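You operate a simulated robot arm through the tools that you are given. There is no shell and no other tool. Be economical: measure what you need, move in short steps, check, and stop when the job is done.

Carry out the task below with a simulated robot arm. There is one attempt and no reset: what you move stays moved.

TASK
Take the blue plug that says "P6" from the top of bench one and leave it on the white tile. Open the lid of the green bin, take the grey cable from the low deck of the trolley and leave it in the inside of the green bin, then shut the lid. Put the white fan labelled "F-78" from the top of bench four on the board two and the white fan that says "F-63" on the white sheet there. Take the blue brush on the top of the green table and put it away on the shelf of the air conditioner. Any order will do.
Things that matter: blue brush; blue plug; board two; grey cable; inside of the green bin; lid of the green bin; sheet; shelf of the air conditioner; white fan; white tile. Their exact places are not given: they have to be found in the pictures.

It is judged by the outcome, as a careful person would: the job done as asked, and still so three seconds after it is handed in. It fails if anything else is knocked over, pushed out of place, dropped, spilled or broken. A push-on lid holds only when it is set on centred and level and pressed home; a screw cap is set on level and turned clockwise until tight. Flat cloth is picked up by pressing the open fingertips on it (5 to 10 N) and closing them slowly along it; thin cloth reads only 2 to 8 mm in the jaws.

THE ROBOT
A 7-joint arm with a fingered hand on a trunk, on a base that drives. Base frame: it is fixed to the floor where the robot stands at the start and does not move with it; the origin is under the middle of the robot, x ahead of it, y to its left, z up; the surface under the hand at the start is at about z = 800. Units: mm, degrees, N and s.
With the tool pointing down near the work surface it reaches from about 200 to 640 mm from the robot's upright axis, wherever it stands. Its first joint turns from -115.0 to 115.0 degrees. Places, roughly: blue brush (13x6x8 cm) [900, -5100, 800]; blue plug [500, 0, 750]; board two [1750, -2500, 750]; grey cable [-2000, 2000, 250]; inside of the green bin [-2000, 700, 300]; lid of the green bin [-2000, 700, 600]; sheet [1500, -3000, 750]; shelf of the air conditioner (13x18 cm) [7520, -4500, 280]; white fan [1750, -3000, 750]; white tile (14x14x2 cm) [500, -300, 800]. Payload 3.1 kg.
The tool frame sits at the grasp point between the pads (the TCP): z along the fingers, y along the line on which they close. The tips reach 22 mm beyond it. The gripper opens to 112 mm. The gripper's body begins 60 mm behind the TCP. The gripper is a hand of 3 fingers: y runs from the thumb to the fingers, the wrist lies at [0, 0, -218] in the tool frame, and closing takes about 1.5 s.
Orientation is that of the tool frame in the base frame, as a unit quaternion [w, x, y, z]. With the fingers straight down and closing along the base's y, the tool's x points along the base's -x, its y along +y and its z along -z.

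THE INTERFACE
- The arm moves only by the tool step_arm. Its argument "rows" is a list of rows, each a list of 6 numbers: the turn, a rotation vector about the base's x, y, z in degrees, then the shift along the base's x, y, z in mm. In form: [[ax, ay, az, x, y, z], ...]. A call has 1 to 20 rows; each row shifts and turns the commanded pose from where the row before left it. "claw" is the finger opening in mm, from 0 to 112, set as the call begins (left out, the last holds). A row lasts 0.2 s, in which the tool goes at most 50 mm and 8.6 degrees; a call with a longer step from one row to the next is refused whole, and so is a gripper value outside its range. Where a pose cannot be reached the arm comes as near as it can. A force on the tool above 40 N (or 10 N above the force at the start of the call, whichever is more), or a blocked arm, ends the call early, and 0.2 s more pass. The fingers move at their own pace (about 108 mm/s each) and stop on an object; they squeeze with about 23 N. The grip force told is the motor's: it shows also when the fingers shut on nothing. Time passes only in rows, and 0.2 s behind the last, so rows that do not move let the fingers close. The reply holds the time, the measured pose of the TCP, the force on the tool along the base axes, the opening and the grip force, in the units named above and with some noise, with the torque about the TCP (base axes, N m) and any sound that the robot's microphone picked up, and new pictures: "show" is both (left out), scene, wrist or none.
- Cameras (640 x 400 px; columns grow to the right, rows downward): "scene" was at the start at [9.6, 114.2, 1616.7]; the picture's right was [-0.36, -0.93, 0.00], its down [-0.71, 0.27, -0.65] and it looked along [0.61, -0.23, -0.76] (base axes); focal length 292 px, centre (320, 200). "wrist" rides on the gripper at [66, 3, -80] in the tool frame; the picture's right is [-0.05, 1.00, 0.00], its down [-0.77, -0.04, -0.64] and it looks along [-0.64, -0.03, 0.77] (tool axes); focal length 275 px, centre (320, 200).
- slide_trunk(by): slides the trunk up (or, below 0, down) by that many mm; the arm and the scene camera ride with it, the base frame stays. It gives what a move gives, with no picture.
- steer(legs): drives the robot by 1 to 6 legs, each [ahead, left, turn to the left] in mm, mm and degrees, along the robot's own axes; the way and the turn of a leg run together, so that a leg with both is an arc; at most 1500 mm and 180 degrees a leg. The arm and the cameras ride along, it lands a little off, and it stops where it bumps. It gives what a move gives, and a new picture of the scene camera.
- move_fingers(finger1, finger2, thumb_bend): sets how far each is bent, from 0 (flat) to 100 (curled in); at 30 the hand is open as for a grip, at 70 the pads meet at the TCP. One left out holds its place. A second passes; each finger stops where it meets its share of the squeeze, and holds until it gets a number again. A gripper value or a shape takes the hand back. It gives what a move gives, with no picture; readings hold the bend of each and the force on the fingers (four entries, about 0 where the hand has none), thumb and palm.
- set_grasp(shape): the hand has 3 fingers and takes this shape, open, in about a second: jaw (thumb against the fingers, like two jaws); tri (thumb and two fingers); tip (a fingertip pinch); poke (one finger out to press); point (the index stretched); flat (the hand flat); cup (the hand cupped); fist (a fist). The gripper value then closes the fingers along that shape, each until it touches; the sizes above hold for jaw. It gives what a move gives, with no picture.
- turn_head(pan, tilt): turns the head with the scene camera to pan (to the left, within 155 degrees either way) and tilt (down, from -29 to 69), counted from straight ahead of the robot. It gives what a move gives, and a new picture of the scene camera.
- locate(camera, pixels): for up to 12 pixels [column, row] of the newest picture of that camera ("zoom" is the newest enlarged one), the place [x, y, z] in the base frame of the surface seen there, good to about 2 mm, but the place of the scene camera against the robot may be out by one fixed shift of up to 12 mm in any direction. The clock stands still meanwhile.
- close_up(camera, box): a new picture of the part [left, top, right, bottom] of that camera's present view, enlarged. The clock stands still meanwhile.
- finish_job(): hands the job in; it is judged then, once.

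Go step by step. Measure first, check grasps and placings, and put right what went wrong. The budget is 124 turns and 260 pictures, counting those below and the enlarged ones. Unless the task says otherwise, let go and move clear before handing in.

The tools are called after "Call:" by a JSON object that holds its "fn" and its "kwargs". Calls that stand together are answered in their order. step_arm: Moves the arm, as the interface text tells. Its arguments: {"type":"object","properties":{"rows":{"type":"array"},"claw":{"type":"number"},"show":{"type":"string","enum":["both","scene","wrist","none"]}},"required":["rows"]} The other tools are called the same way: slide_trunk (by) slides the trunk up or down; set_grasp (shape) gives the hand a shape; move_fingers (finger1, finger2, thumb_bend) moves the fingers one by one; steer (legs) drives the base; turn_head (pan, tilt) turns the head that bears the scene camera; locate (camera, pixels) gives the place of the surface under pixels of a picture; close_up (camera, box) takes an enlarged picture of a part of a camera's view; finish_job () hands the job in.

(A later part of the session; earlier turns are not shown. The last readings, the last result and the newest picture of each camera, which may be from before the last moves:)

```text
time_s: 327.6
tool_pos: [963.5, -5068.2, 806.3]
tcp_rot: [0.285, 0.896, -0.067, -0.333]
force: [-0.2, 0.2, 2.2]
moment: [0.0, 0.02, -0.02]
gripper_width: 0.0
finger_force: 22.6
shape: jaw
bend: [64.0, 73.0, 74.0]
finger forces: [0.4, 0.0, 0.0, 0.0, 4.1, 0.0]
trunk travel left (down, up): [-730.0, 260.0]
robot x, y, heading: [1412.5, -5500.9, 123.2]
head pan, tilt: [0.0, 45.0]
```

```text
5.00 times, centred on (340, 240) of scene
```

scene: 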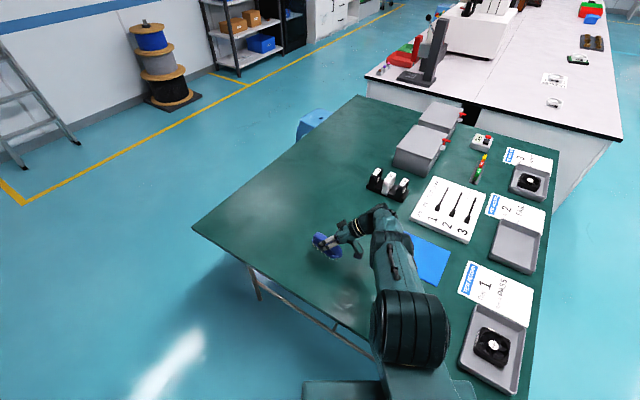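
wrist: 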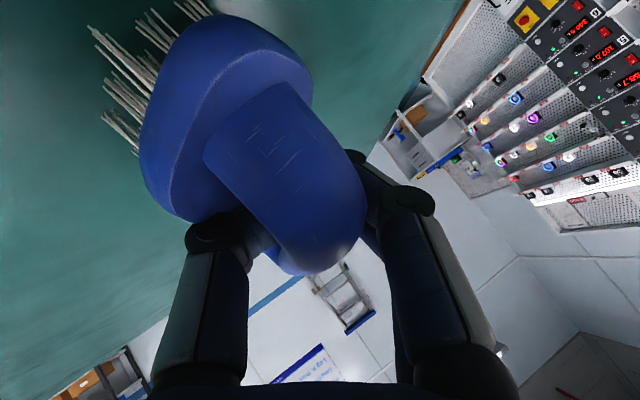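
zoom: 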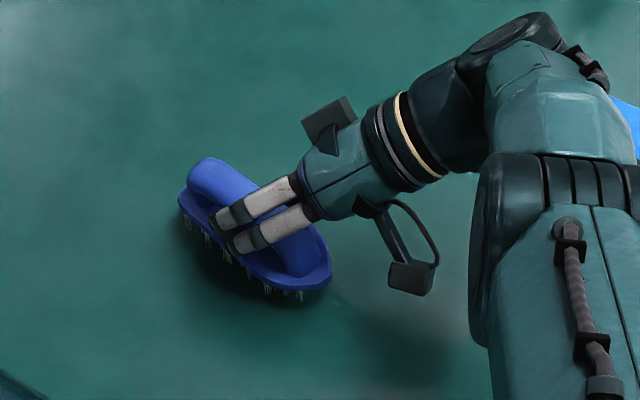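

It touches with the bristles down. I open, rise with the trunk, and look.

Call:
{"fn": "step_arm", "kwargs": {"rows": [[0, 0, 0, 0, 0, 0], [0, 0, 0, 0, 0, 0], [0, 0, 0, 0, 0, 0], [0, 0, 0, 0, 0, 0], [0, 0, 0, 0, 0, 0]], "claw": 75, "show": "wrist"}}

Call:
{"fn": "close_up", "kwargs": {"camera": "scene", "box": [290, 200, 390, 280]}}

```text
time_s: 328.8
tool_pos: [962.7, -5069.9, 809.4]
tcp_rot: [0.284, 0.896, -0.066, -0.336]
force: [-9.5, -4.5, 31.1]
moment: [0.18, 0.47, 0.14]
gripper_width: 53.0
finger_force: 0.0
shape: jaw
bend: [69.0, 69.0, 82.0]
finger forces: [0.0, 0.0, 0.0, 0.1, 31.7, 0.0]
trunk travel left (down, up): [-730.0, 260.0]
robot x, y, heading: [1409.6, -5496.4, 123.4]
head pan, tilt: [0.0, 45.0]
```

wrist: 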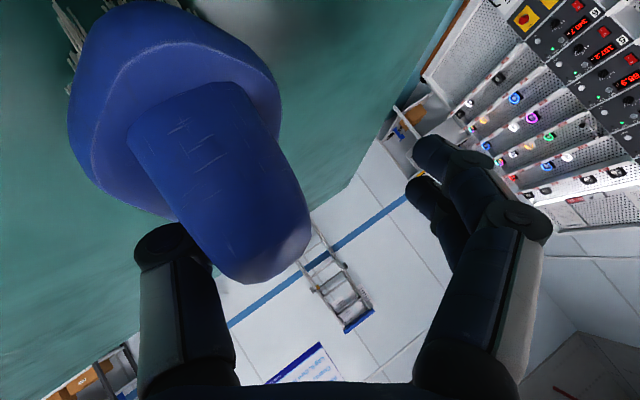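

```text
5.00 times, centred on (340, 240) of scene
```

zoom: 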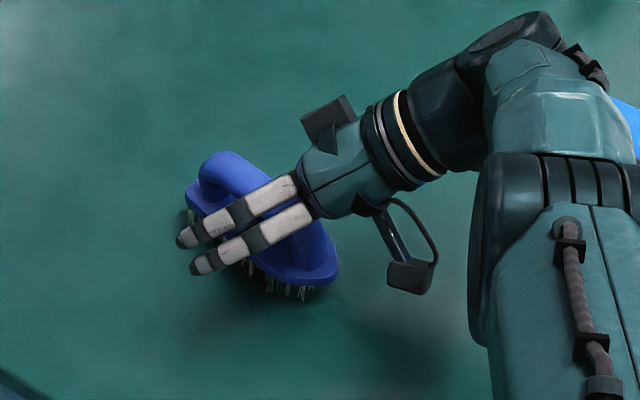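

The thumb is caught inside the handle loop and presses the brush down (31 N). I ease the opening to relax it.

Call:
{"fn": "step_arm", "kwargs": {"rows": [[0, 0, 0, 0, 0, 0], [0, 0, 0, 0, 0, 0], [0, 0, 0, 0, 0, 0]], "claw": 25, "show": "none"}}

Call:
{"fn": "steer", "kwargs": {"legs": [[22, -14, 0]]}}

Call:
{"fn": "step_arm", "kwargs": {"rows": [[0, 0, 0, 0, 0, 0]], "show": "wrist"}}

```text
time_s: 329.6
tool_pos: [964.3, -5067.3, 806.4]
tcp_rot: [0.285, 0.896, -0.069, -0.333]
force: [1.7, 0.5, 9.6]
moment: [0.03, 0.05, -0.01]
gripper_width: 22.7
finger_force: 0.1
shape: jaw
bend: [73.0, 73.0, 73.0]
finger forces: [0.0, 0.1, 0.0, 0.0, 9.9, 0.1]
trunk travel left (down, up): [-730.0, 260.0]
robot x, y, heading: [1412.3, -5493.5, 123.2]
head pan, tilt: [0.0, 45.0]
```

```text
time_s: 330.4
tool_pos: [964.4, -5040.5, 807.5]
tcp_rot: [0.284, 0.896, -0.068, -0.334]
force: [-0.1, 0.2, 11.1]
moment: [0.0, 0.12, 0.04]
gripper_width: 22.6
finger_force: 0.2
shape: jaw
bend: [73.0, 73.0, 73.0]
finger forces: [0.0, 0.0, 0.1, 0.0, 11.3, 0.0]
trunk travel left (down, up): [-730.0, 260.0]
robot x, y, heading: [1413.4, -5466.7, 123.2]
head pan, tilt: [0.0, 45.0]
```

scene: 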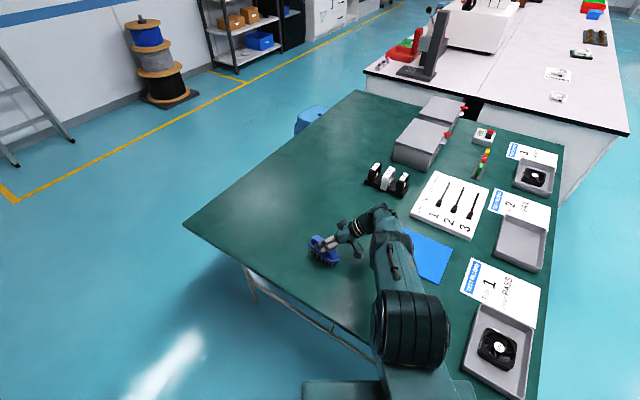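

```text
time_s: 330.9
tool_pos: [962.9, -5042.2, 808.9]
tcp_rot: [0.285, 0.896, -0.067, -0.334]
force: [0.6, -0.9, 7.9]
moment: [0.03, 0.04, 0.01]
gripper_width: 22.7
finger_force: 0.1
shape: jaw
bend: [73.0, 73.0, 73.0]
finger forces: [0.0, 0.1, 0.1, 0.0, 8.4, 0.1]
trunk travel left (down, up): [-730.0, 260.0]
robot x, y, heading: [1405.4, -5469.1, 123.4]
head pan, tilt: [0.0, 45.0]
```

wrist: 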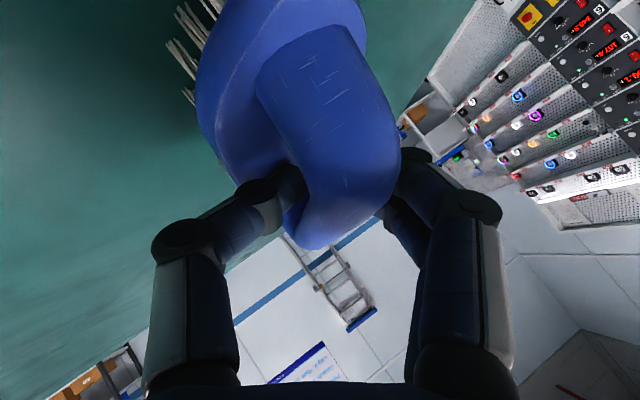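

The thumb is sliding out of the loop. I move another 22 mm in +y.

Call:
{"fn": "steer", "kwargs": {"legs": [[19, -12, 0]]}}

Call:
{"fn": "step_arm", "kwargs": {"rows": [[0, 0, 0, 0, 0, 0]], "show": "wrist"}}

Call:
{"fn": "close_up", "kwargs": {"camera": "scene", "box": [290, 200, 390, 280]}}

```text
time_s: 331.6
tool_pos: [963.8, -5018.4, 807.5]
tcp_rot: [0.285, 0.896, -0.068, -0.335]
force: [-1.3, -3.4, 9.6]
moment: [-0.01, 0.12, 0.04]
gripper_width: 23.1
finger_force: 0.1
shape: jaw
bend: [73.0, 72.0, 73.0]
finger forces: [0.2, 1.6, 0.0, 0.0, 9.7, 0.0]
trunk travel left (down, up): [-730.0, 260.0]
robot x, y, heading: [1408.1, -5445.1, 123.1]
head pan, tilt: [0.0, 45.0]
```

scene: 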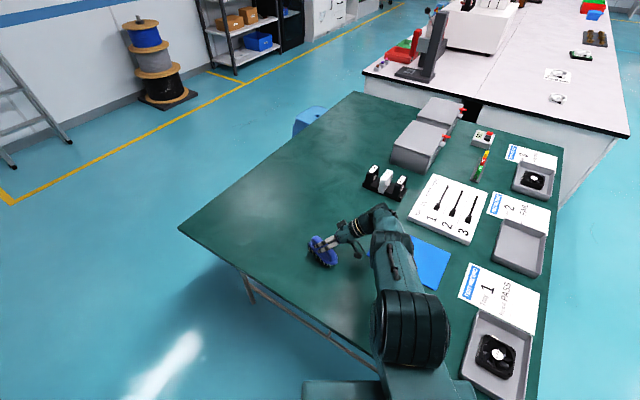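

```text
time_s: 332.1
tool_pos: [963.7, -5019.5, 808.0]
tcp_rot: [0.285, 0.895, -0.067, -0.335]
force: [0.1, -2.3, 6.9]
moment: [0.02, 0.04, 0.02]
gripper_width: 23.2
finger_force: 0.1
shape: jaw
bend: [73.0, 72.0, 73.0]
finger forces: [0.0, 1.5, 0.0, 0.0, 7.8, 0.1]
trunk travel left (down, up): [-730.0, 260.0]
robot x, y, heading: [1409.3, -5448.1, 123.2]
head pan, tilt: [0.0, 45.0]
```

wrist: 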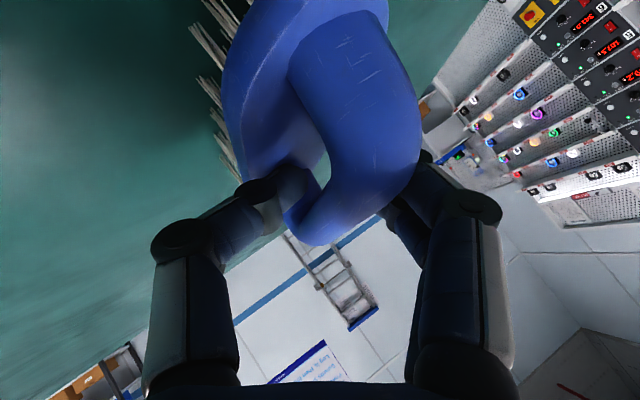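

```text
5.00 times, centred on (340, 240) of scene
```

zoom: 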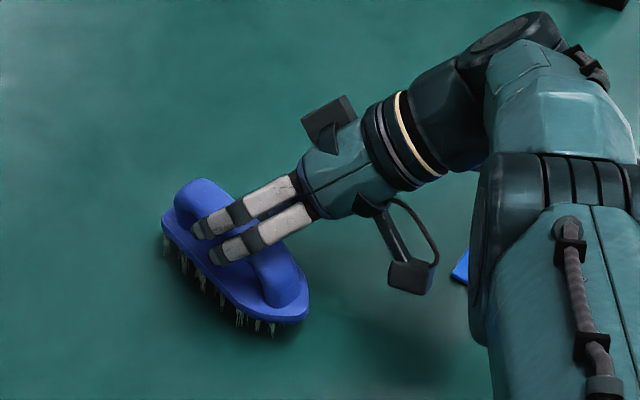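

The thumb tip is now nearly out. I open to 60 and check.

Call:
{"fn": "step_arm", "kwargs": {"rows": [[0, 0, 0, 0, 0, 0], [0, 0, 0, 0, 0, 0], [0, 0, 0, 0, 0, 0]], "claw": 60, "show": "wrist"}}

```text
time_s: 332.9
tool_pos: [962.5, -5020.4, 810.6]
tcp_rot: [0.284, 0.896, -0.067, -0.335]
force: [-4.8, -4.1, 22.0]
moment: [0.13, 0.27, 0.06]
gripper_width: 45.8
finger_force: 0.0
shape: jaw
bend: [72.0, 72.0, 77.0]
finger forces: [0.0, 0.0, 0.0, 0.0, 21.7, 0.1]
trunk travel left (down, up): [-730.0, 260.0]
robot x, y, heading: [1409.3, -5447.0, 123.2]
head pan, tilt: [0.0, 45.0]
```

wrist: 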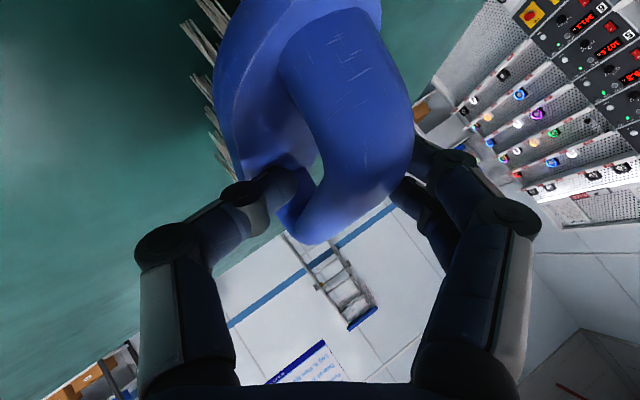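

The thumb just presses on the body plate; raising the hand should free it. I lift 10 mm by trunk.

Call:
{"fn": "slide_trunk", "kwargs": {"by": 10}}

Call:
{"fn": "step_arm", "kwargs": {"rows": [[0, 0, 0, 0, 0, 0], [0, 0, 0, 0, 0, 0]], "claw": 60, "show": "wrist"}}

```text
time_s: 333.4
tool_pos: [964.8, -5019.0, 817.6]
tcp_rot: [0.286, 0.896, -0.067, -0.334]
force: [2.1, -1.2, 7.3]
moment: [0.06, 0.03, 0.0]
gripper_width: 50.7
finger_force: 0.1
shape: jaw
bend: [72.0, 72.0, 74.0]
finger forces: [0.0, 0.0, 0.0, 0.0, 8.0, 0.1]
trunk travel left (down, up): [-740.0, 250.0]
robot x, y, heading: [1407.7, -5444.8, 122.9]
head pan, tilt: [0.0, 45.0]
```

```text
time_s: 334.0
tool_pos: [963.3, -5018.3, 817.4]
tcp_rot: [0.284, 0.896, -0.068, -0.334]
force: [1.9, -1.1, 7.8]
moment: [0.05, 0.03, -0.02]
gripper_width: 51.3
finger_force: 0.1
shape: jaw
bend: [72.0, 72.0, 74.0]
finger forces: [0.0, 0.1, 0.0, 0.0, 7.9, 0.0]
trunk travel left (down, up): [-740.0, 250.0]
robot x, y, heading: [1411.3, -5447.0, 123.4]
head pan, tilt: [0.0, 45.0]
```

wrist: 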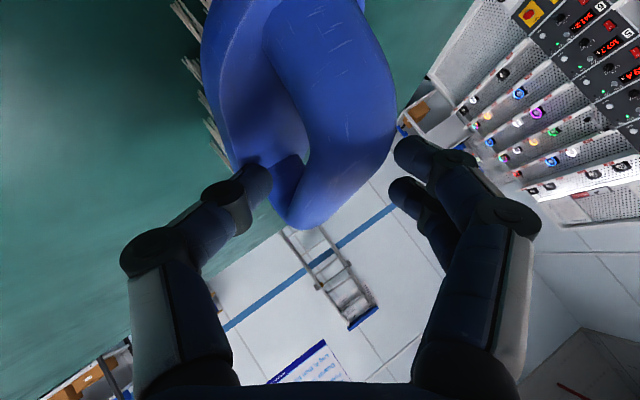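

The thumb is out of the loop and the handle now stands between thumb and fingers. I measure the handle so I can grip it right here and carry it with the arm pose fixed.

Call:
{"fn": "locate", "kwargs": {"camera": "wrist", "pixels": [[300, 215], [370, 120], [330, 60], [290, 30], [310, 110], [345, 160], [280, 180], [220, 80], [255, 110], [350, 60], [320, 190], [395, 110]]}}

Call:
{"fn": "close_up", "kwargs": {"camera": "scene", "box": [290, 200, 370, 270]}}

```text
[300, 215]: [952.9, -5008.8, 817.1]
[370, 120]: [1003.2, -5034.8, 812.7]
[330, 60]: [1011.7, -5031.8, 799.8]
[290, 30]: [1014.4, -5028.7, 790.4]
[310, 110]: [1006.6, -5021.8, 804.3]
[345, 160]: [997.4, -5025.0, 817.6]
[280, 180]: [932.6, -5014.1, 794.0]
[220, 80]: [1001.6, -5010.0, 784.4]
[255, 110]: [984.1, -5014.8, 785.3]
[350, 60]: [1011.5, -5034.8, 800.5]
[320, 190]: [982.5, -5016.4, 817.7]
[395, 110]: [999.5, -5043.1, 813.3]
```

```text
5.71 times, centred on (330, 235) of scene
```

zoom: 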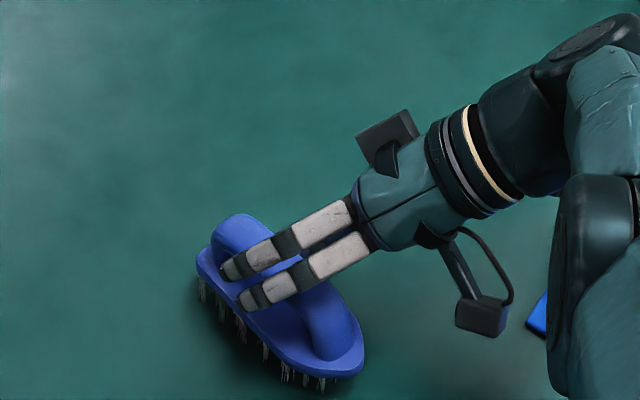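

The handle's centre is about 10 mm beyond the TCP toward the tips, as in the first good grip. I nudge in and close here, while turning the head toward the air conditioner's side.

Call:
{"fn": "step_arm", "kwargs": {"rows": [[0, 0, 0, -2, -2, -2], [0, 0, 0, 0, 0, 0], [0, 0, 0, 0, 0, 0], [0, 0, 0, 0, 0, 0], [0, 0, 0, 0, 0, 0], [0, 0, 0, 0, 0, 0], [0, 0, 0, 0, 0, 0]], "claw": 0, "show": "wrist"}}

Call:
{"fn": "turn_head", "kwargs": {"pan": -114, "tilt": 12}}

```text
time_s: 335.6
tool_pos: [960.6, -5019.4, 814.0]
tcp_rot: [0.286, 0.896, -0.067, -0.334]
force: [0.2, -0.6, -1.8]
moment: [-0.04, -0.02, 0.01]
gripper_width: 0.0
finger_force: 23.0
shape: jaw
bend: [69.0, 68.0, 73.0]
finger forces: [2.0, 0.5, 0.0, 0.1, 4.8, 0.0]
trunk travel left (down, up): [-740.0, 250.0]
robot x, y, heading: [1412.4, -5444.6, 123.2]
head pan, tilt: [0.0, 45.0]
```

wrist: 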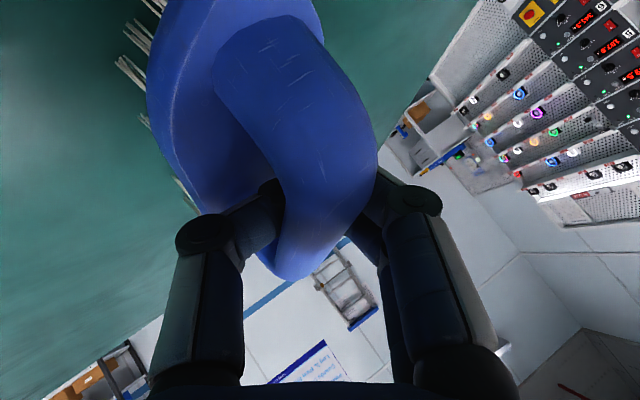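

```text
time_s: 337.6
tool_pos: [961.7, -5020.3, 815.4]
tcp_rot: [0.286, 0.896, -0.067, -0.334]
force: [-0.2, 0.0, -1.6]
moment: [-0.01, 0.0, -0.01]
gripper_width: 0.0
finger_force: 23.0
shape: jaw
bend: [69.0, 68.0, 73.0]
finger forces: [2.2, 0.5, 0.0, 0.0, 4.7, 0.0]
trunk travel left (down, up): [-740.0, 250.0]
robot x, y, heading: [1412.0, -5445.5, 123.2]
head pan, tilt: [-114.0, 12.0]
```

scene: 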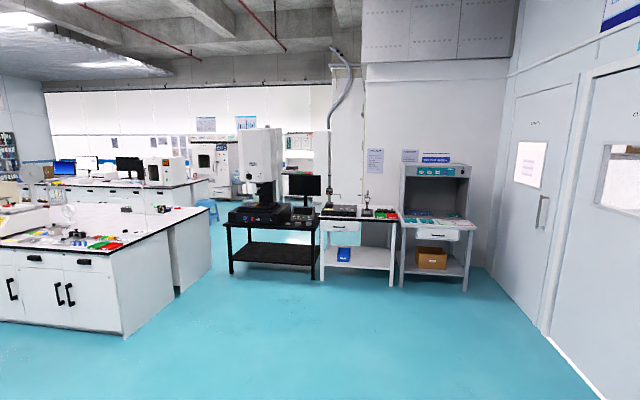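

The fingers again closed under the handle (width 0), because I was a few millimetres low. I reopen, rise 7 mm, and close again so the pads take the handle's sides.

Call:
{"fn": "step_arm", "kwargs": {"rows": [[0, 0, 0, 0, 0, 0], [0, 0, 0, 0, 0, 0], [0, 0, 0, 0, 0, 0], [0, 0, 0, 0, 0, 0]], "claw": 60, "show": "none"}}

Call:
{"fn": "slide_trunk", "kwargs": {"by": 8}}

Call:
{"fn": "step_arm", "kwargs": {"rows": [[0, 0, 0, 0, 0, 0], [0, 0, 0, 0, 0, 0]], "claw": 60, "show": "wrist"}}

Call:
{"fn": "step_arm", "kwargs": {"rows": [[0, 0, 0, 0, 0, 0], [0, 0, 0, 0, 0, 0], [0, 0, 0, 0, 0, 0], [0, 0, 0, 0, 0, 0], [0, 0, 0, 0, 0, 0], [0, 0, 0, 0, 0, 0], [0, 0, 0, 0, 0, 0]], "claw": 0, "show": "wrist"}}

Call:
{"fn": "locate", "kwargs": {"camera": "scene", "pixels": [[200, 175], [215, 205], [300, 165], [330, 120], [240, 280], [180, 285], [345, 270], [232, 195]]}}

Call:
{"fn": "close_up", "kwargs": {"camera": "scene", "box": [180, 110, 340, 220]}}

```text
time_s: 338.6
tool_pos: [960.1, -5020.9, 815.2]
tcp_rot: [0.284, 0.896, -0.067, -0.336]
force: [-2.6, -1.0, 10.9]
moment: [0.01, 0.28, 0.07]
gripper_width: 50.1
finger_force: 0.0
shape: jaw
bend: [72.0, 72.0, 76.0]
finger forces: [0.1, 0.0, 0.0, 0.1, 20.1, 0.0]
trunk travel left (down, up): [-740.0, 250.0]
robot x, y, heading: [1410.0, -5445.7, 123.1]
head pan, tilt: [-114.0, 12.0]
```

```text
time_s: 339.1
tool_pos: [961.5, -5021.0, 823.1]
tcp_rot: [0.285, 0.896, -0.068, -0.334]
force: [0.6, -0.4, 1.5]
moment: [-0.04, 0.02, 0.0]
gripper_width: 56.3
finger_force: 0.0
shape: jaw
bend: [72.0, 72.0, 72.0]
finger forces: [0.0, 0.1, 0.1, 0.0, 9.0, 0.0]
trunk travel left (down, up): [-748.0, 242.0]
robot x, y, heading: [1408.3, -5447.0, 123.0]
head pan, tilt: [-114.0, 12.0]
```

```text
time_s: 339.7
tool_pos: [960.8, -5020.5, 822.9]
tcp_rot: [0.285, 0.896, -0.068, -0.334]
force: [0.5, -1.4, 1.4]
moment: [-0.05, 0.02, -0.02]
gripper_width: 56.1
finger_force: 0.1
shape: jaw
bend: [72.0, 72.0, 72.0]
finger forces: [0.0, 0.1, 0.0, 0.0, 7.5, 0.1]
trunk travel left (down, up): [-748.0, 242.0]
robot x, y, heading: [1409.7, -5444.4, 123.3]
head pan, tilt: [-114.0, 12.0]
```

wrist: 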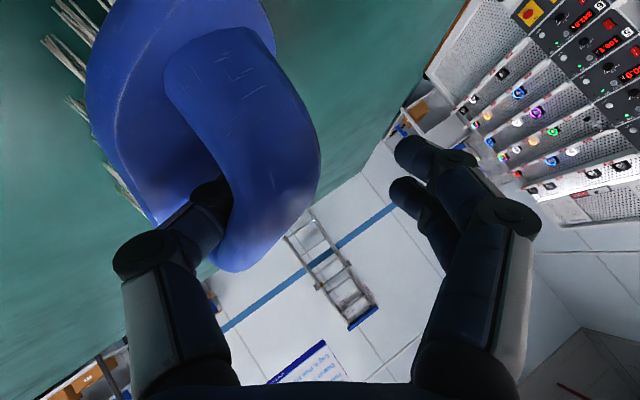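

```text
time_s: 341.3
tool_pos: [961.4, -5019.6, 823.5]
tcp_rot: [0.284, 0.896, -0.068, -0.334]
force: [-0.3, -0.1, 0.7]
moment: [-0.01, 0.02, 0.0]
gripper_width: 4.0
finger_force: 23.4
shape: jaw
bend: [65.0, 64.0, 74.0]
finger forces: [1.2, 0.0, 0.0, 0.0, 3.2, 0.0]
trunk travel left (down, up): [-748.0, 242.0]
robot x, y, heading: [1410.8, -5445.3, 123.4]
head pan, tilt: [-114.0, 12.0]
```

wrist: 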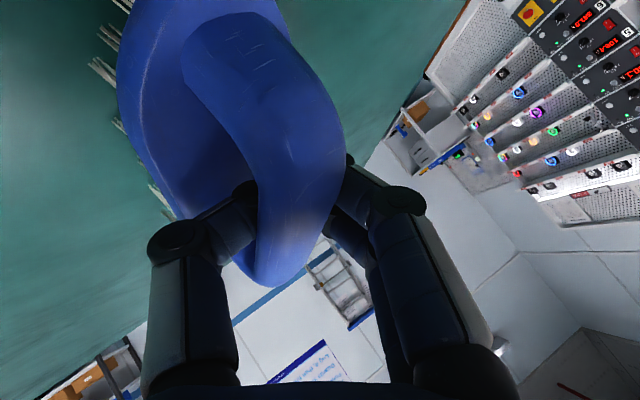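

```text
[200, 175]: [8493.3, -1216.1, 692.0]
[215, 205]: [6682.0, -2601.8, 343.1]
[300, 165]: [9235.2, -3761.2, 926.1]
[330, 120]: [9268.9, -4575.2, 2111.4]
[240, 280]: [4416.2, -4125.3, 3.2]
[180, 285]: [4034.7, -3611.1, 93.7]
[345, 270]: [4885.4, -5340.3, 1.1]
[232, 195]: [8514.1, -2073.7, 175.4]
```

```text
3.64 times, centred on (260, 165) of scene
```

zoom: 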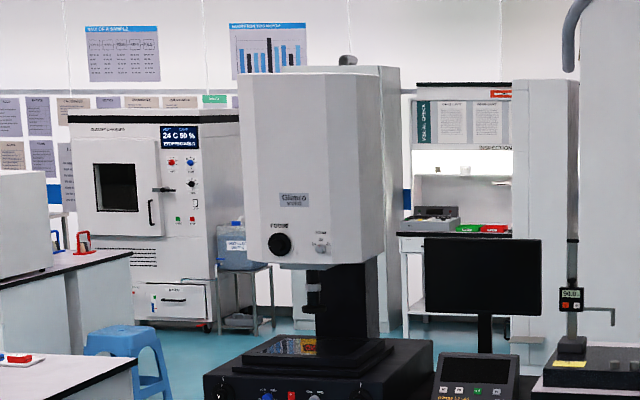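

The brush hangs hooked on the closed fingers, which cannot slip, so I carry it so. The direct gap by the black table is too narrow, so I lift, and drive back up the aisle to go round island two.

Call:
{"fn": "slide_trunk", "kwargs": {"by": 235}}

Call:
{"fn": "steer", "kwargs": {"legs": [[0, 0, -33.2], [0, -1120, 0], [1500, 0, 0], [1500, 0, 0], [1500, 0, 0], [1500, 0, 0]]}}

Call:
{"fn": "turn_head", "kwargs": {"pan": -60, "tilt": 15}}

Call:
{"fn": "locate", "kwargs": {"camera": "scene", "pixels": [[40, 250], [120, 240], [200, 240], [280, 240], [360, 240], [440, 240], [520, 240], [600, 240], [320, 200], [480, 200], [160, 200], [320, 280]]}}

```text
time_s: 343.8
tool_pos: [961.2, -5020.5, 1057.6]
tcp_rot: [0.285, 0.896, -0.068, -0.334]
force: [-0.3, 0.2, -1.7]
moment: [-0.01, 0.01, 0.0]
gripper_width: 4.2
finger_force: 23.1
shape: jaw
bend: [65.0, 64.0, 74.0]
finger forces: [1.0, 0.1, 0.1, 0.0, 2.5, 0.1]
trunk travel left (down, up): [-983.0, 7.0]
robot x, y, heading: [1408.1, -5447.3, 123.1]
head pan, tilt: [-114.0, 12.0]
```

```text
time_s: 379.1
tool_pos: [2604.9, 1126.0, 1057.3]
tcp_rot: [0.168, 0.832, -0.34, -0.405]
force: [-0.1, -0.3, -1.0]
moment: [0.02, 0.02, 0.01]
gripper_width: 3.9
finger_force: 23.1
shape: jaw
bend: [65.0, 65.0, 74.0]
finger forces: [0.4, 0.0, 0.1, 0.1, 1.5, 0.1]
trunk travel left (down, up): [-983.0, 7.0]
robot x, y, heading: [2718.4, 521.3, 87.2]
head pan, tilt: [-114.0, 12.0]
```

scene: 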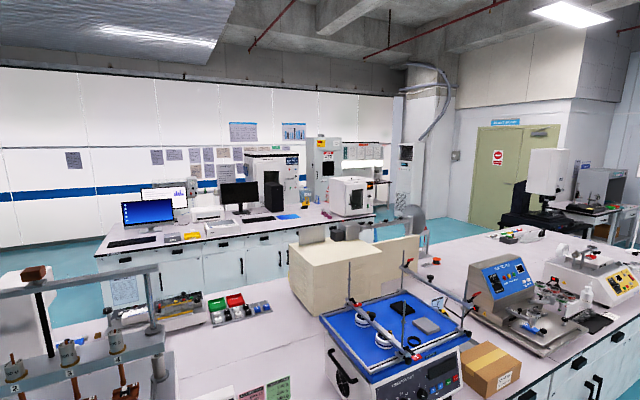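

```text
time_s: 380.3
tool_pos: [2604.1, 1126.3, 1057.2]
tcp_rot: [0.168, 0.831, -0.341, -0.405]
force: [-0.6, 0.5, -1.1]
moment: [-0.01, 0.03, 0.01]
gripper_width: 4.1
finger_force: 22.6
shape: jaw
bend: [65.0, 65.0, 74.0]
finger forces: [0.3, 0.0, 0.0, 0.0, 1.5, 0.0]
trunk travel left (down, up): [-983.0, 7.0]
robot x, y, heading: [2716.2, 519.5, 87.5]
head pan, tilt: [-60.0, 15.0]
```

scene: 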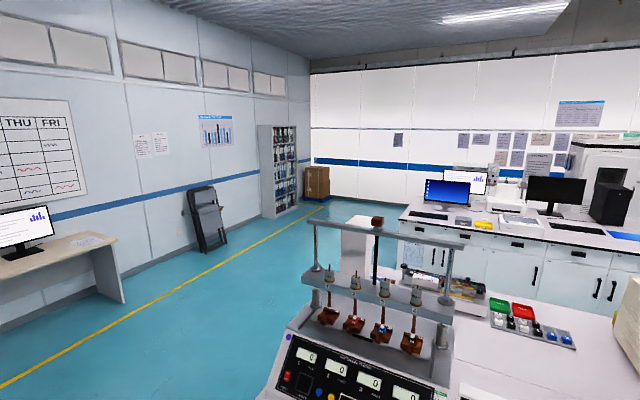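

```text
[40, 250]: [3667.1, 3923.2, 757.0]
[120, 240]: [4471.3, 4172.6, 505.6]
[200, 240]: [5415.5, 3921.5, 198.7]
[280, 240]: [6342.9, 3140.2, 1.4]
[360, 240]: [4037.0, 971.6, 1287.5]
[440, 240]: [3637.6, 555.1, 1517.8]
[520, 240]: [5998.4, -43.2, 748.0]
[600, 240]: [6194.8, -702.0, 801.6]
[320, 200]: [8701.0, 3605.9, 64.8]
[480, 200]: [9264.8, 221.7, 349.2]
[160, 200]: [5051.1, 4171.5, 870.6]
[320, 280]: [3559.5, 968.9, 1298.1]
```

I am in the aisle at (2717,520) with the brush still held. I go round the end of island two into the next aisle and look down it.

Call:
{"fn": "steer", "kwargs": {"legs": [[1330, 0, 2.6], [0, 0, -90], [1500, 0, 0], [1090, 0, 0], [0, 0, -90]]}}

Call:
{"fn": "turn_head", "kwargs": {"pan": 0, "tilt": 15}}

Call:
{"fn": "locate", "kwargs": {"camera": "scene", "pixels": [[200, 260], [240, 230], [270, 210], [400, 260], [380, 230], [350, 210], [320, 190], [320, 205], [300, 180], [340, 180], [280, 160], [320, 260]]}}

```text
time_s: 406.7
tool_pos: [5453.9, 1169.6, 1058.4]
tcp_rot: [0.403, 0.331, 0.836, 0.173]
force: [-0.4, -0.4, -0.3]
moment: [0.01, -0.01, 0.0]
gripper_width: 3.6
finger_force: 22.9
shape: jaw
bend: [65.0, 65.0, 74.0]
finger forces: [0.1, 0.0, 0.1, 0.0, 1.3, 0.1]
trunk travel left (down, up): [-983.0, 7.0]
robot x, y, heading: [5324.6, 1776.9, -91.1]
head pan, tilt: [-60.0, 15.0]
```

scene: 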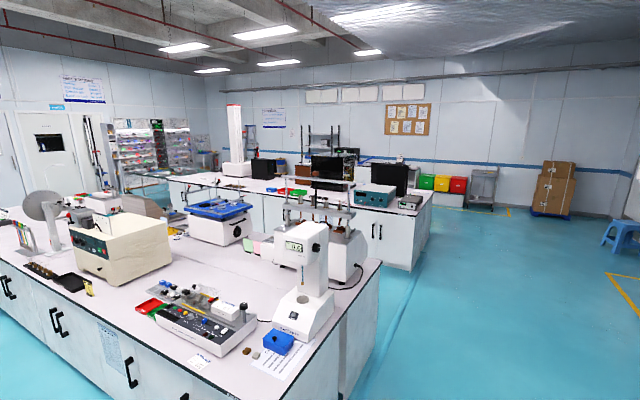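

```text
time_s: 408.0
tool_pos: [5454.1, 1169.0, 1058.0]
tcp_rot: [0.403, 0.33, 0.836, 0.174]
force: [0.4, -0.6, -1.5]
moment: [0.06, 0.0, -0.02]
gripper_width: 3.8
finger_force: 22.5
shape: jaw
bend: [65.0, 65.0, 74.0]
finger forces: [0.1, 0.1, 0.0, 0.1, 1.2, 0.1]
trunk travel left (down, up): [-983.0, 7.0]
robot x, y, heading: [5324.9, 1773.9, -91.3]
head pan, tilt: [0.0, 15.0]
```

scene: 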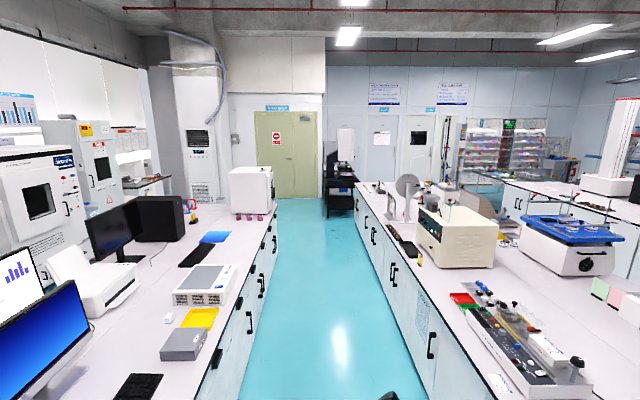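

```text
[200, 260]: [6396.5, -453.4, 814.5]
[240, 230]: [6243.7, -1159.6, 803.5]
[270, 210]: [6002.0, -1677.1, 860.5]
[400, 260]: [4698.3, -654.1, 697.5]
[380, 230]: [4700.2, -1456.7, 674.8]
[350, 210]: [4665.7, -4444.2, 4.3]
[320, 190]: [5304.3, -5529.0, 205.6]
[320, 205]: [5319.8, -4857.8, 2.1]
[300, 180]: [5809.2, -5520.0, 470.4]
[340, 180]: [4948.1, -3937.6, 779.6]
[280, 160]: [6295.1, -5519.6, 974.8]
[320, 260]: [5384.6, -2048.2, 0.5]
```

The aisle is clear to the far wall, and the tall unit at (195,120) with the grille looks like the air conditioner. I drive down and look at it.

Call:
{"fn": "steer", "kwargs": {"legs": [[0, 0, 1.2], [1500, 0, 0], [1500, 0, 0], [1500, 0, 0], [400, 0, 0]]}}

Call:
{"fn": "turn_head", "kwargs": {"pan": 55, "tilt": 20}}

Call:
{"fn": "locate", "kwargs": {"camera": "scene", "pixels": [[320, 100], [320, 150], [320, 200], [320, 250], [240, 150], [240, 200], [240, 250], [400, 150], [400, 200], [400, 250], [280, 220], [360, 220]]}}

Call:
{"fn": "close_up", "kwargs": {"camera": "scene", "box": [160, 60, 480, 300]}}

```text
time_s: 431.7
tool_pos: [5517.4, -3678.0, 1057.3]
tcp_rot: [0.401, 0.319, 0.84, 0.178]
force: [-0.2, -0.1, -1.2]
moment: [0.01, -0.02, -0.03]
gripper_width: 4.0
finger_force: 23.3
shape: jaw
bend: [65.0, 65.0, 74.0]
finger forces: [0.2, 0.0, 0.0, 0.1, 1.2, 0.0]
trunk travel left (down, up): [-983.0, 7.0]
robot x, y, heading: [5372.8, -3075.1, -89.9]
head pan, tilt: [0.0, 15.0]
```

scene: 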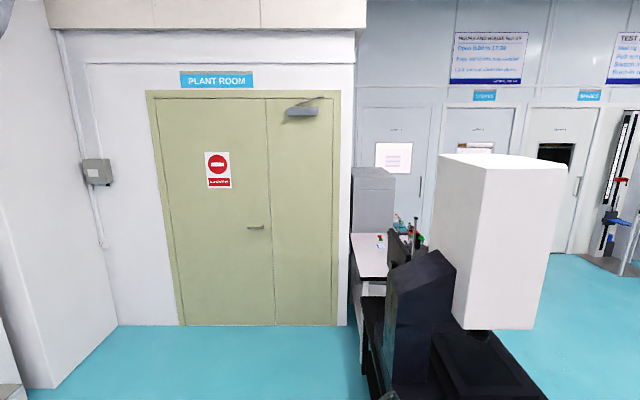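

```text
time_s: 432.9
tool_pos: [5517.5, -3678.7, 1056.9]
tcp_rot: [0.401, 0.32, 0.84, 0.179]
force: [0.4, -0.1, -1.4]
moment: [0.02, -0.04, 0.03]
gripper_width: 3.8
finger_force: 23.3
shape: jaw
bend: [65.0, 65.0, 74.0]
finger forces: [0.2, 0.0, 0.0, 0.0, 1.2, 0.0]
trunk travel left (down, up): [-983.0, 7.0]
robot x, y, heading: [5375.5, -3077.2, -89.8]
head pan, tilt: [55.0, 20.0]
```

scene: 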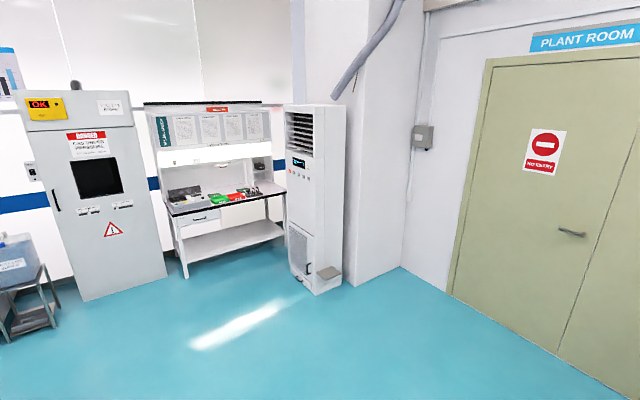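

```text
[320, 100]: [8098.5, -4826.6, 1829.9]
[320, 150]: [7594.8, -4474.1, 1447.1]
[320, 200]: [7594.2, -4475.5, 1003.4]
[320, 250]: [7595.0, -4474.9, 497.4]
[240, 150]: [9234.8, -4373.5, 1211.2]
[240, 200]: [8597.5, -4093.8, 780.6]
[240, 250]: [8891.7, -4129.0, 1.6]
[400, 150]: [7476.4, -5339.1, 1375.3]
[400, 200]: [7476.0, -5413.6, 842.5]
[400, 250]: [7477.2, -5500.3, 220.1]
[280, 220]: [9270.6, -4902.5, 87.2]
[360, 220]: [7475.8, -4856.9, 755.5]
```

```text
1.67 times, centred on (320, 180) of scene
```

zoom: 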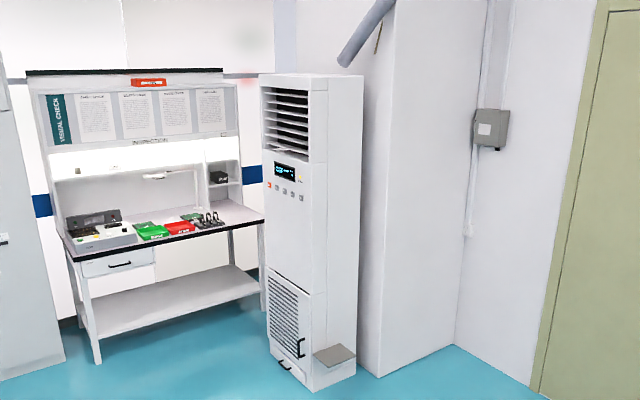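

The air conditioner's shelf is an open bracket on its west face at about (7525,−4500, 280). I drive close with the heading at −60°, lower the trunk, and look at shelf and brush.

Call:
{"fn": "steer", "kwargs": {"legs": [[0, 0, 30], [826, 459, 0], [826, 459, 0]]}}

Call:
{"fn": "slide_trunk", "kwargs": {"by": -400}}

Call:
{"fn": "turn_head", "kwargs": {"pan": 22, "tilt": 58}}

Call:
{"fn": "step_arm", "kwargs": {"rows": [[0, 0, 0, 0, 0, 0]], "show": "wrist"}}

Call:
{"fn": "locate", "kwargs": {"camera": "scene", "pixels": [[320, 200], [280, 160], [320, 160], [360, 160], [280, 200], [360, 200], [280, 240], [320, 240], [360, 240], [320, 120], [400, 200], [240, 200]]}}

Call:
{"fn": "locate", "kwargs": {"camera": "wrist", "pixels": [[200, 60], [260, 60], [300, 120], [320, 180], [300, 230], [180, 120], [240, 150], [150, 60], [280, 260], [220, 30], [330, 100], [130, 100]]}}

```text
time_s: 443.8
tool_pos: [7423.9, -4483.8, 1057.1]
tcp_rot: [0.337, 0.079, 0.895, 0.28]
force: [-1.4, 0.9, -0.6]
moment: [0.03, 0.0, -0.04]
gripper_width: 3.7
finger_force: 23.1
shape: jaw
bend: [65.0, 65.0, 74.0]
finger forces: [0.1, 0.0, 0.0, 0.0, 1.2, 0.1]
trunk travel left (down, up): [-983.0, 7.0]
robot x, y, heading: [6984.2, -4046.8, -58.2]
head pan, tilt: [55.0, 20.0]
```

scene: 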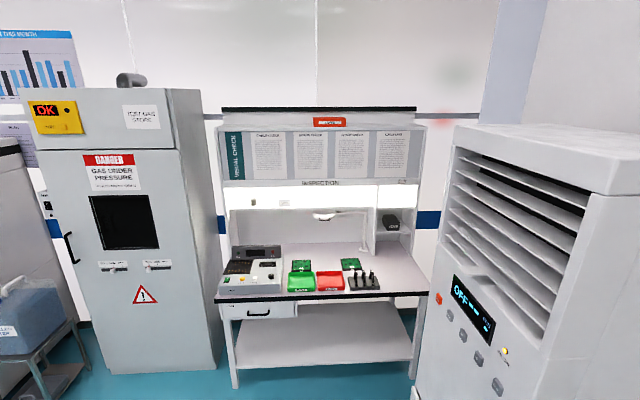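

```text
time_s: 447.6
tool_pos: [7425.4, -4481.8, 657.3]
tcp_rot: [0.337, 0.079, 0.895, 0.281]
force: [-0.3, 0.2, -0.7]
moment: [-0.01, 0.02, -0.02]
gripper_width: 4.0
finger_force: 23.0
shape: jaw
bend: [65.0, 65.0, 74.0]
finger forces: [0.1, 0.1, 0.1, 0.0, 1.1, 0.0]
trunk travel left (down, up): [-583.0, 407.0]
robot x, y, heading: [6987.2, -4044.6, -58.1]
head pan, tilt: [55.0, 20.0]
```

```text
time_s: 448.7
tool_pos: [7425.0, -4483.2, 657.8]
tcp_rot: [0.337, 0.079, 0.895, 0.281]
force: [0.0, 0.3, -0.6]
moment: [0.0, 0.01, 0.01]
gripper_width: 4.0
finger_force: 22.4
shape: jaw
bend: [65.0, 65.0, 74.0]
finger forces: [0.1, 0.0, 0.1, 0.0, 1.2, 0.1]
trunk travel left (down, up): [-583.0, 407.0]
robot x, y, heading: [6984.4, -4045.2, -58.2]
head pan, tilt: [22.0, 58.0]
```

scene: 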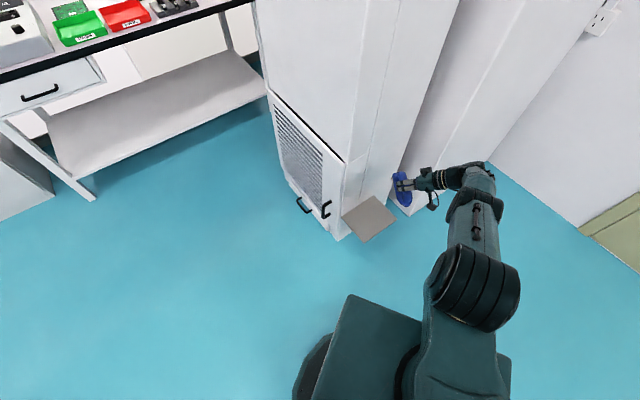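

```text
time_s: 449.1
tool_pos: [7424.2, -4483.6, 658.4]
tcp_rot: [0.338, 0.078, 0.895, 0.281]
force: [-0.3, -0.8, -0.1]
moment: [0.0, -0.02, 0.04]
gripper_width: 3.6
finger_force: 23.0
shape: jaw
bend: [65.0, 65.0, 74.0]
finger forces: [0.1, 0.0, 0.0, 0.1, 1.2, 0.0]
trunk travel left (down, up): [-583.0, 407.0]
robot x, y, heading: [6985.1, -4045.9, -57.9]
head pan, tilt: [22.0, 58.0]
```

wrist: 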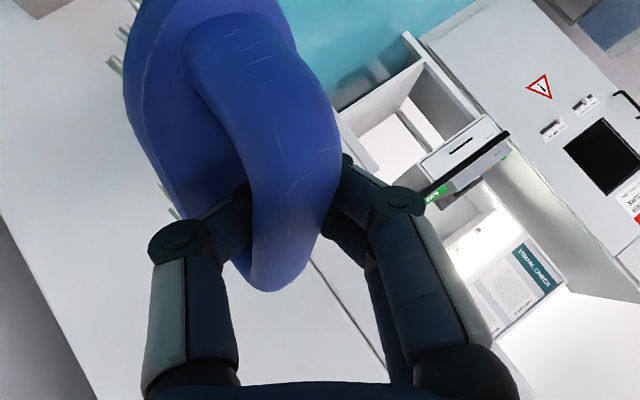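

```text
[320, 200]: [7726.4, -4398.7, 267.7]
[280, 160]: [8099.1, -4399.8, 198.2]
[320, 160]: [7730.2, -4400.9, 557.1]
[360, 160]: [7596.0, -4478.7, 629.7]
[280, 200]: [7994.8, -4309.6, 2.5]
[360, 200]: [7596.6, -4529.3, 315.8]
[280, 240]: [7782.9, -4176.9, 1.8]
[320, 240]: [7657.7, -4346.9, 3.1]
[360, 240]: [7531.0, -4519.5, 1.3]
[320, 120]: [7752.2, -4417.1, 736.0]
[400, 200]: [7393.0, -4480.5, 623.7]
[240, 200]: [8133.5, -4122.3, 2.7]
```

```text
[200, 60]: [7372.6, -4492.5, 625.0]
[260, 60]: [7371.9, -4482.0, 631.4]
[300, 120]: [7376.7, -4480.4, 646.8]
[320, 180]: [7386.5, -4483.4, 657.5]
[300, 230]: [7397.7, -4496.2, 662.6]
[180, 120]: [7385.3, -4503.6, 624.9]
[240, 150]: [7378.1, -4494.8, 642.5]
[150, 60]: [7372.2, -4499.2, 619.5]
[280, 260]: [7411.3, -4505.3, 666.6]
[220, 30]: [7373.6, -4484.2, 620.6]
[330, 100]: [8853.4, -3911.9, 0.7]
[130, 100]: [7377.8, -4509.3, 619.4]
```

The bracket shelf shows at about (342–395, 196–241) in the scene, and the brush is held nearly level with its axis at about −29°. I measure the shelf corners, move the brush over it and lower part-way.

Call:
{"fn": "locate", "kwargs": {"camera": "scene", "pixels": [[345, 216], [373, 199], [392, 221], [363, 239], [368, 219], [360, 210], [380, 225]]}}

Call:
{"fn": "steer", "kwargs": {"legs": [[42, 86, 0]]}}

Call:
{"fn": "slide_trunk", "kwargs": {"by": -200}}

Call:
{"fn": "turn_head", "kwargs": {"pan": 18, "tilt": 60}}

Call:
{"fn": "close_up", "kwargs": {"camera": "scene", "box": [270, 130, 430, 250]}}

Call:
{"fn": "step_arm", "kwargs": {"rows": [[0, 0, 0, 0, 0, 0]], "show": "wrist"}}

Call:
{"fn": "locate", "kwargs": {"camera": "wrist", "pixels": [[220, 30], [180, 120], [130, 100], [300, 230], [320, 180], [30, 100], [60, 200], [100, 300], [150, 30], [400, 60], [60, 60], [20, 40]]}}

```text
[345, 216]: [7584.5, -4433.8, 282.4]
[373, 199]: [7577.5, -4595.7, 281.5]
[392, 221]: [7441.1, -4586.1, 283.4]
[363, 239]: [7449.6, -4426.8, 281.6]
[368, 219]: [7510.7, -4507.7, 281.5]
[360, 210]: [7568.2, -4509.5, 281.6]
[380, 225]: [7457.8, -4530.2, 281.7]
```

```text
time_s: 450.2
tool_pos: [7522.6, -4470.5, 657.5]
tcp_rot: [0.337, 0.077, 0.895, 0.281]
force: [-0.1, -0.1, -1.4]
moment: [0.05, 0.01, 0.0]
gripper_width: 3.9
finger_force: 22.2
shape: jaw
bend: [65.0, 65.0, 74.0]
finger forces: [0.2, 0.1, 0.1, 0.0, 1.2, 0.1]
trunk travel left (down, up): [-583.0, 407.0]
robot x, y, heading: [7083.0, -4035.3, -58.0]
head pan, tilt: [22.0, 58.0]
```

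scene: 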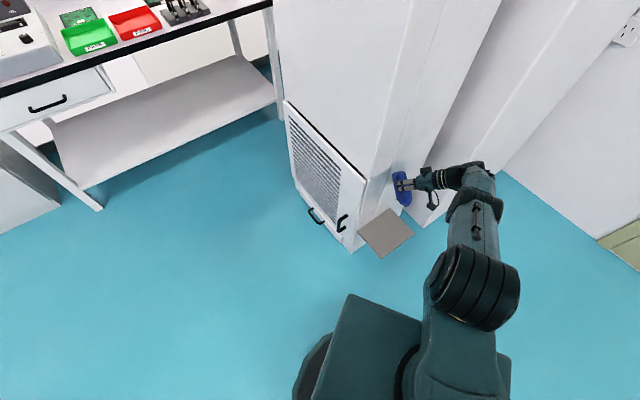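

```text
time_s: 452.4
tool_pos: [7521.2, -4472.0, 456.8]
tcp_rot: [0.336, 0.077, 0.895, 0.282]
force: [-1.2, 0.2, -1.5]
moment: [0.05, 0.01, 0.0]
gripper_width: 3.9
finger_force: 23.1
shape: jaw
bend: [65.0, 65.0, 74.0]
finger forces: [0.2, 0.0, 0.1, 0.0, 1.1, 0.0]
trunk travel left (down, up): [-383.0, 607.0]
robot x, y, heading: [7084.5, -4039.1, -58.2]
head pan, tilt: [22.0, 58.0]
```

```text
time_s: 453.0
tool_pos: [7521.8, -4469.7, 458.0]
tcp_rot: [0.336, 0.077, 0.896, 0.281]
force: [0.6, -0.6, -1.5]
moment: [0.02, -0.03, 0.0]
gripper_width: 4.0
finger_force: 23.3
shape: jaw
bend: [65.0, 65.0, 74.0]
finger forces: [0.1, 0.1, 0.0, 0.0, 1.1, 0.0]
trunk travel left (down, up): [-383.0, 607.0]
robot x, y, heading: [7082.4, -4036.1, -57.9]
head pan, tilt: [18.0, 60.0]
```

scene: 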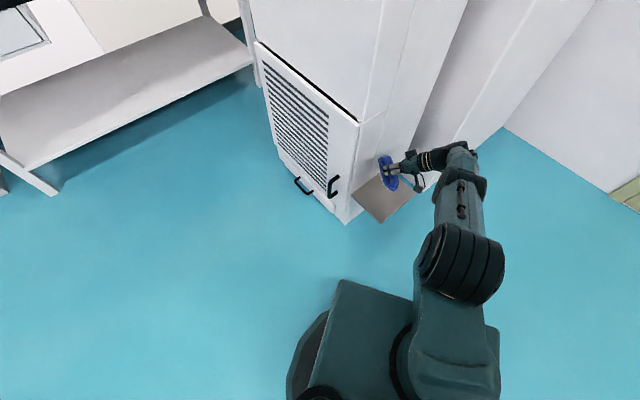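

```text
3.33 times, centred on (350, 190) of scene
```

zoom: 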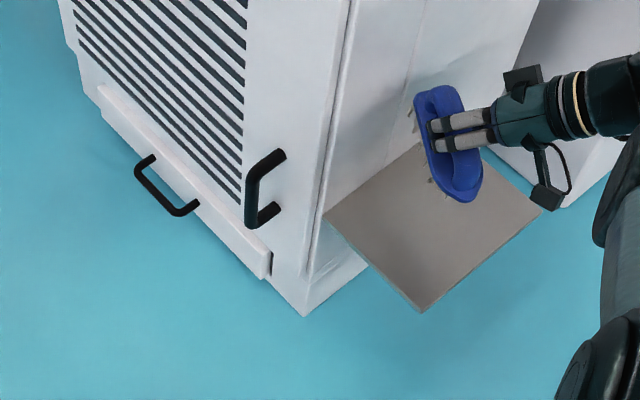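

```text
time_s: 453.4
tool_pos: [7522.4, -4472.8, 458.6]
tcp_rot: [0.336, 0.078, 0.896, 0.281]
force: [0.3, -0.4, -1.2]
moment: [0.02, 0.0, -0.02]
gripper_width: 3.7
finger_force: 23.0
shape: jaw
bend: [65.0, 65.0, 74.0]
finger forces: [0.1, 0.0, 0.0, 0.0, 1.1, 0.0]
trunk travel left (down, up): [-383.0, 607.0]
robot x, y, heading: [7083.7, -4034.3, -57.9]
head pan, tilt: [18.0, 60.0]
```

wrist: 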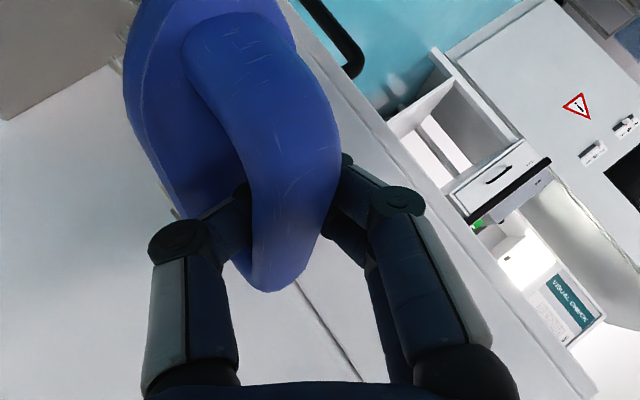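

```text
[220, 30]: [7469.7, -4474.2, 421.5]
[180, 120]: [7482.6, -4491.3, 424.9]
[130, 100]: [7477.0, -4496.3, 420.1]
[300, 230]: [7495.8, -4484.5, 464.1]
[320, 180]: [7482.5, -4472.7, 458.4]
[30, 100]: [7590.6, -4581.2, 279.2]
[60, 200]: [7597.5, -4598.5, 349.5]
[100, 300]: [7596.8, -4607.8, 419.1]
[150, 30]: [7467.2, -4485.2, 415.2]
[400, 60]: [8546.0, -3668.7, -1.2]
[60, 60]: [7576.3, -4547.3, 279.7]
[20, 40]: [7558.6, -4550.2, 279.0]
```

The brush is over the shelf (x 7445–7590, y −4430…−4592, z 280). I lower by trunk in small final steps until it touches.

Call:
{"fn": "locate", "kwargs": {"camera": "zoom", "pixels": [[437, 92], [465, 195], [420, 105], [480, 185], [328, 212], [420, 305], [535, 215], [430, 150]]}}

Call:
{"fn": "slide_trunk", "kwargs": {"by": -88}}

Call:
{"fn": "slide_trunk", "kwargs": {"by": -7}}

Call:
{"fn": "slide_trunk", "kwargs": {"by": -5}}

Call:
{"fn": "close_up", "kwargs": {"camera": "scene", "box": [290, 140, 450, 260]}}

Call:
{"fn": "step_arm", "kwargs": {"rows": [[0, 0, 0, 0, 0, 0]], "show": "wrist"}}

Call:
{"fn": "locate", "kwargs": {"camera": "wrist", "pixels": [[220, 30], [180, 120], [130, 100], [300, 230], [150, 30], [170, 190], [60, 60], [280, 270], [260, 200]]}}

```text
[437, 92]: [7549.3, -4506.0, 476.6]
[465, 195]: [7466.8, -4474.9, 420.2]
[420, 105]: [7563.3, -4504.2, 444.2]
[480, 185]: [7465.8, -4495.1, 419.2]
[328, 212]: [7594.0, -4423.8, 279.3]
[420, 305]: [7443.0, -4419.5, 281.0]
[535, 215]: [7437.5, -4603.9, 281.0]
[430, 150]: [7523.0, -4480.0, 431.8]
```

```text
time_s: 454.7
tool_pos: [7522.4, -4471.5, 370.6]
tcp_rot: [0.337, 0.078, 0.895, 0.281]
force: [0.4, -0.1, -1.0]
moment: [0.04, -0.03, 0.0]
gripper_width: 3.6
finger_force: 23.2
shape: jaw
bend: [65.0, 65.0, 74.0]
finger forces: [0.1, 0.0, 0.1, 0.1, 1.1, 0.0]
trunk travel left (down, up): [-295.0, 695.0]
robot x, y, heading: [7082.1, -4038.0, -58.1]
head pan, tilt: [18.0, 60.0]
```

```text
time_s: 455.2
tool_pos: [7522.2, -4470.4, 363.6]
tcp_rot: [0.337, 0.077, 0.895, 0.281]
force: [-0.4, 0.8, -1.6]
moment: [0.02, 0.0, 0.03]
gripper_width: 3.6
finger_force: 22.7
shape: jaw
bend: [65.0, 65.0, 74.0]
finger forces: [0.1, 0.1, 0.0, 0.1, 1.2, 0.0]
trunk travel left (down, up): [-288.0, 702.0]
robot x, y, heading: [7083.2, -4034.0, -57.8]
head pan, tilt: [18.0, 60.0]
```

```text
time_s: 455.8
tool_pos: [7521.7, -4471.4, 356.9]
tcp_rot: [0.336, 0.077, 0.895, 0.282]
force: [0.1, -0.5, -1.1]
moment: [0.05, -0.02, -0.01]
gripper_width: 3.7
finger_force: 23.0
shape: jaw
bend: [65.0, 65.0, 74.0]
finger forces: [0.1, 0.1, 0.0, 0.0, 1.1, 0.0]
trunk travel left (down, up): [-283.0, 707.0]
robot x, y, heading: [7082.5, -4035.7, -58.3]
head pan, tilt: [18.0, 60.0]
```

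```text
3.33 times, centred on (370, 200) of scene
```

zoom: 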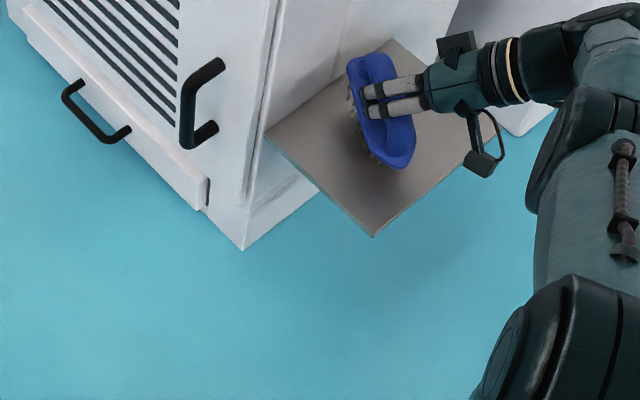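

```text
time_s: 456.2
tool_pos: [7522.4, -4471.1, 356.8]
tcp_rot: [0.336, 0.079, 0.896, 0.281]
force: [0.2, -0.4, -0.9]
moment: [0.02, 0.0, 0.0]
gripper_width: 3.8
finger_force: 22.8
shape: jaw
bend: [65.0, 65.0, 74.0]
finger forces: [0.1, 0.1, 0.0, 0.0, 1.1, 0.0]
trunk travel left (down, up): [-283.0, 707.0]
robot x, y, heading: [7083.2, -4036.4, -58.0]
head pan, tilt: [18.0, 60.0]
```

wrist: 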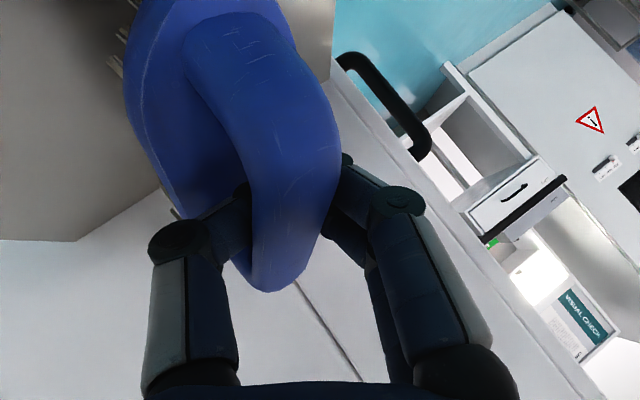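

```text
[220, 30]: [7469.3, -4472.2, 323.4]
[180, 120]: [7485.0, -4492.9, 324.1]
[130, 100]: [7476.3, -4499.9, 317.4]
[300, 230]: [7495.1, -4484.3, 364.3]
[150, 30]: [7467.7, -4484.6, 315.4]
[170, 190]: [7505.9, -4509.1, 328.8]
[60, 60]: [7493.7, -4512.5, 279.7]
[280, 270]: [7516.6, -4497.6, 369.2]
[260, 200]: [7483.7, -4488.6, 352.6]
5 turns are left
```

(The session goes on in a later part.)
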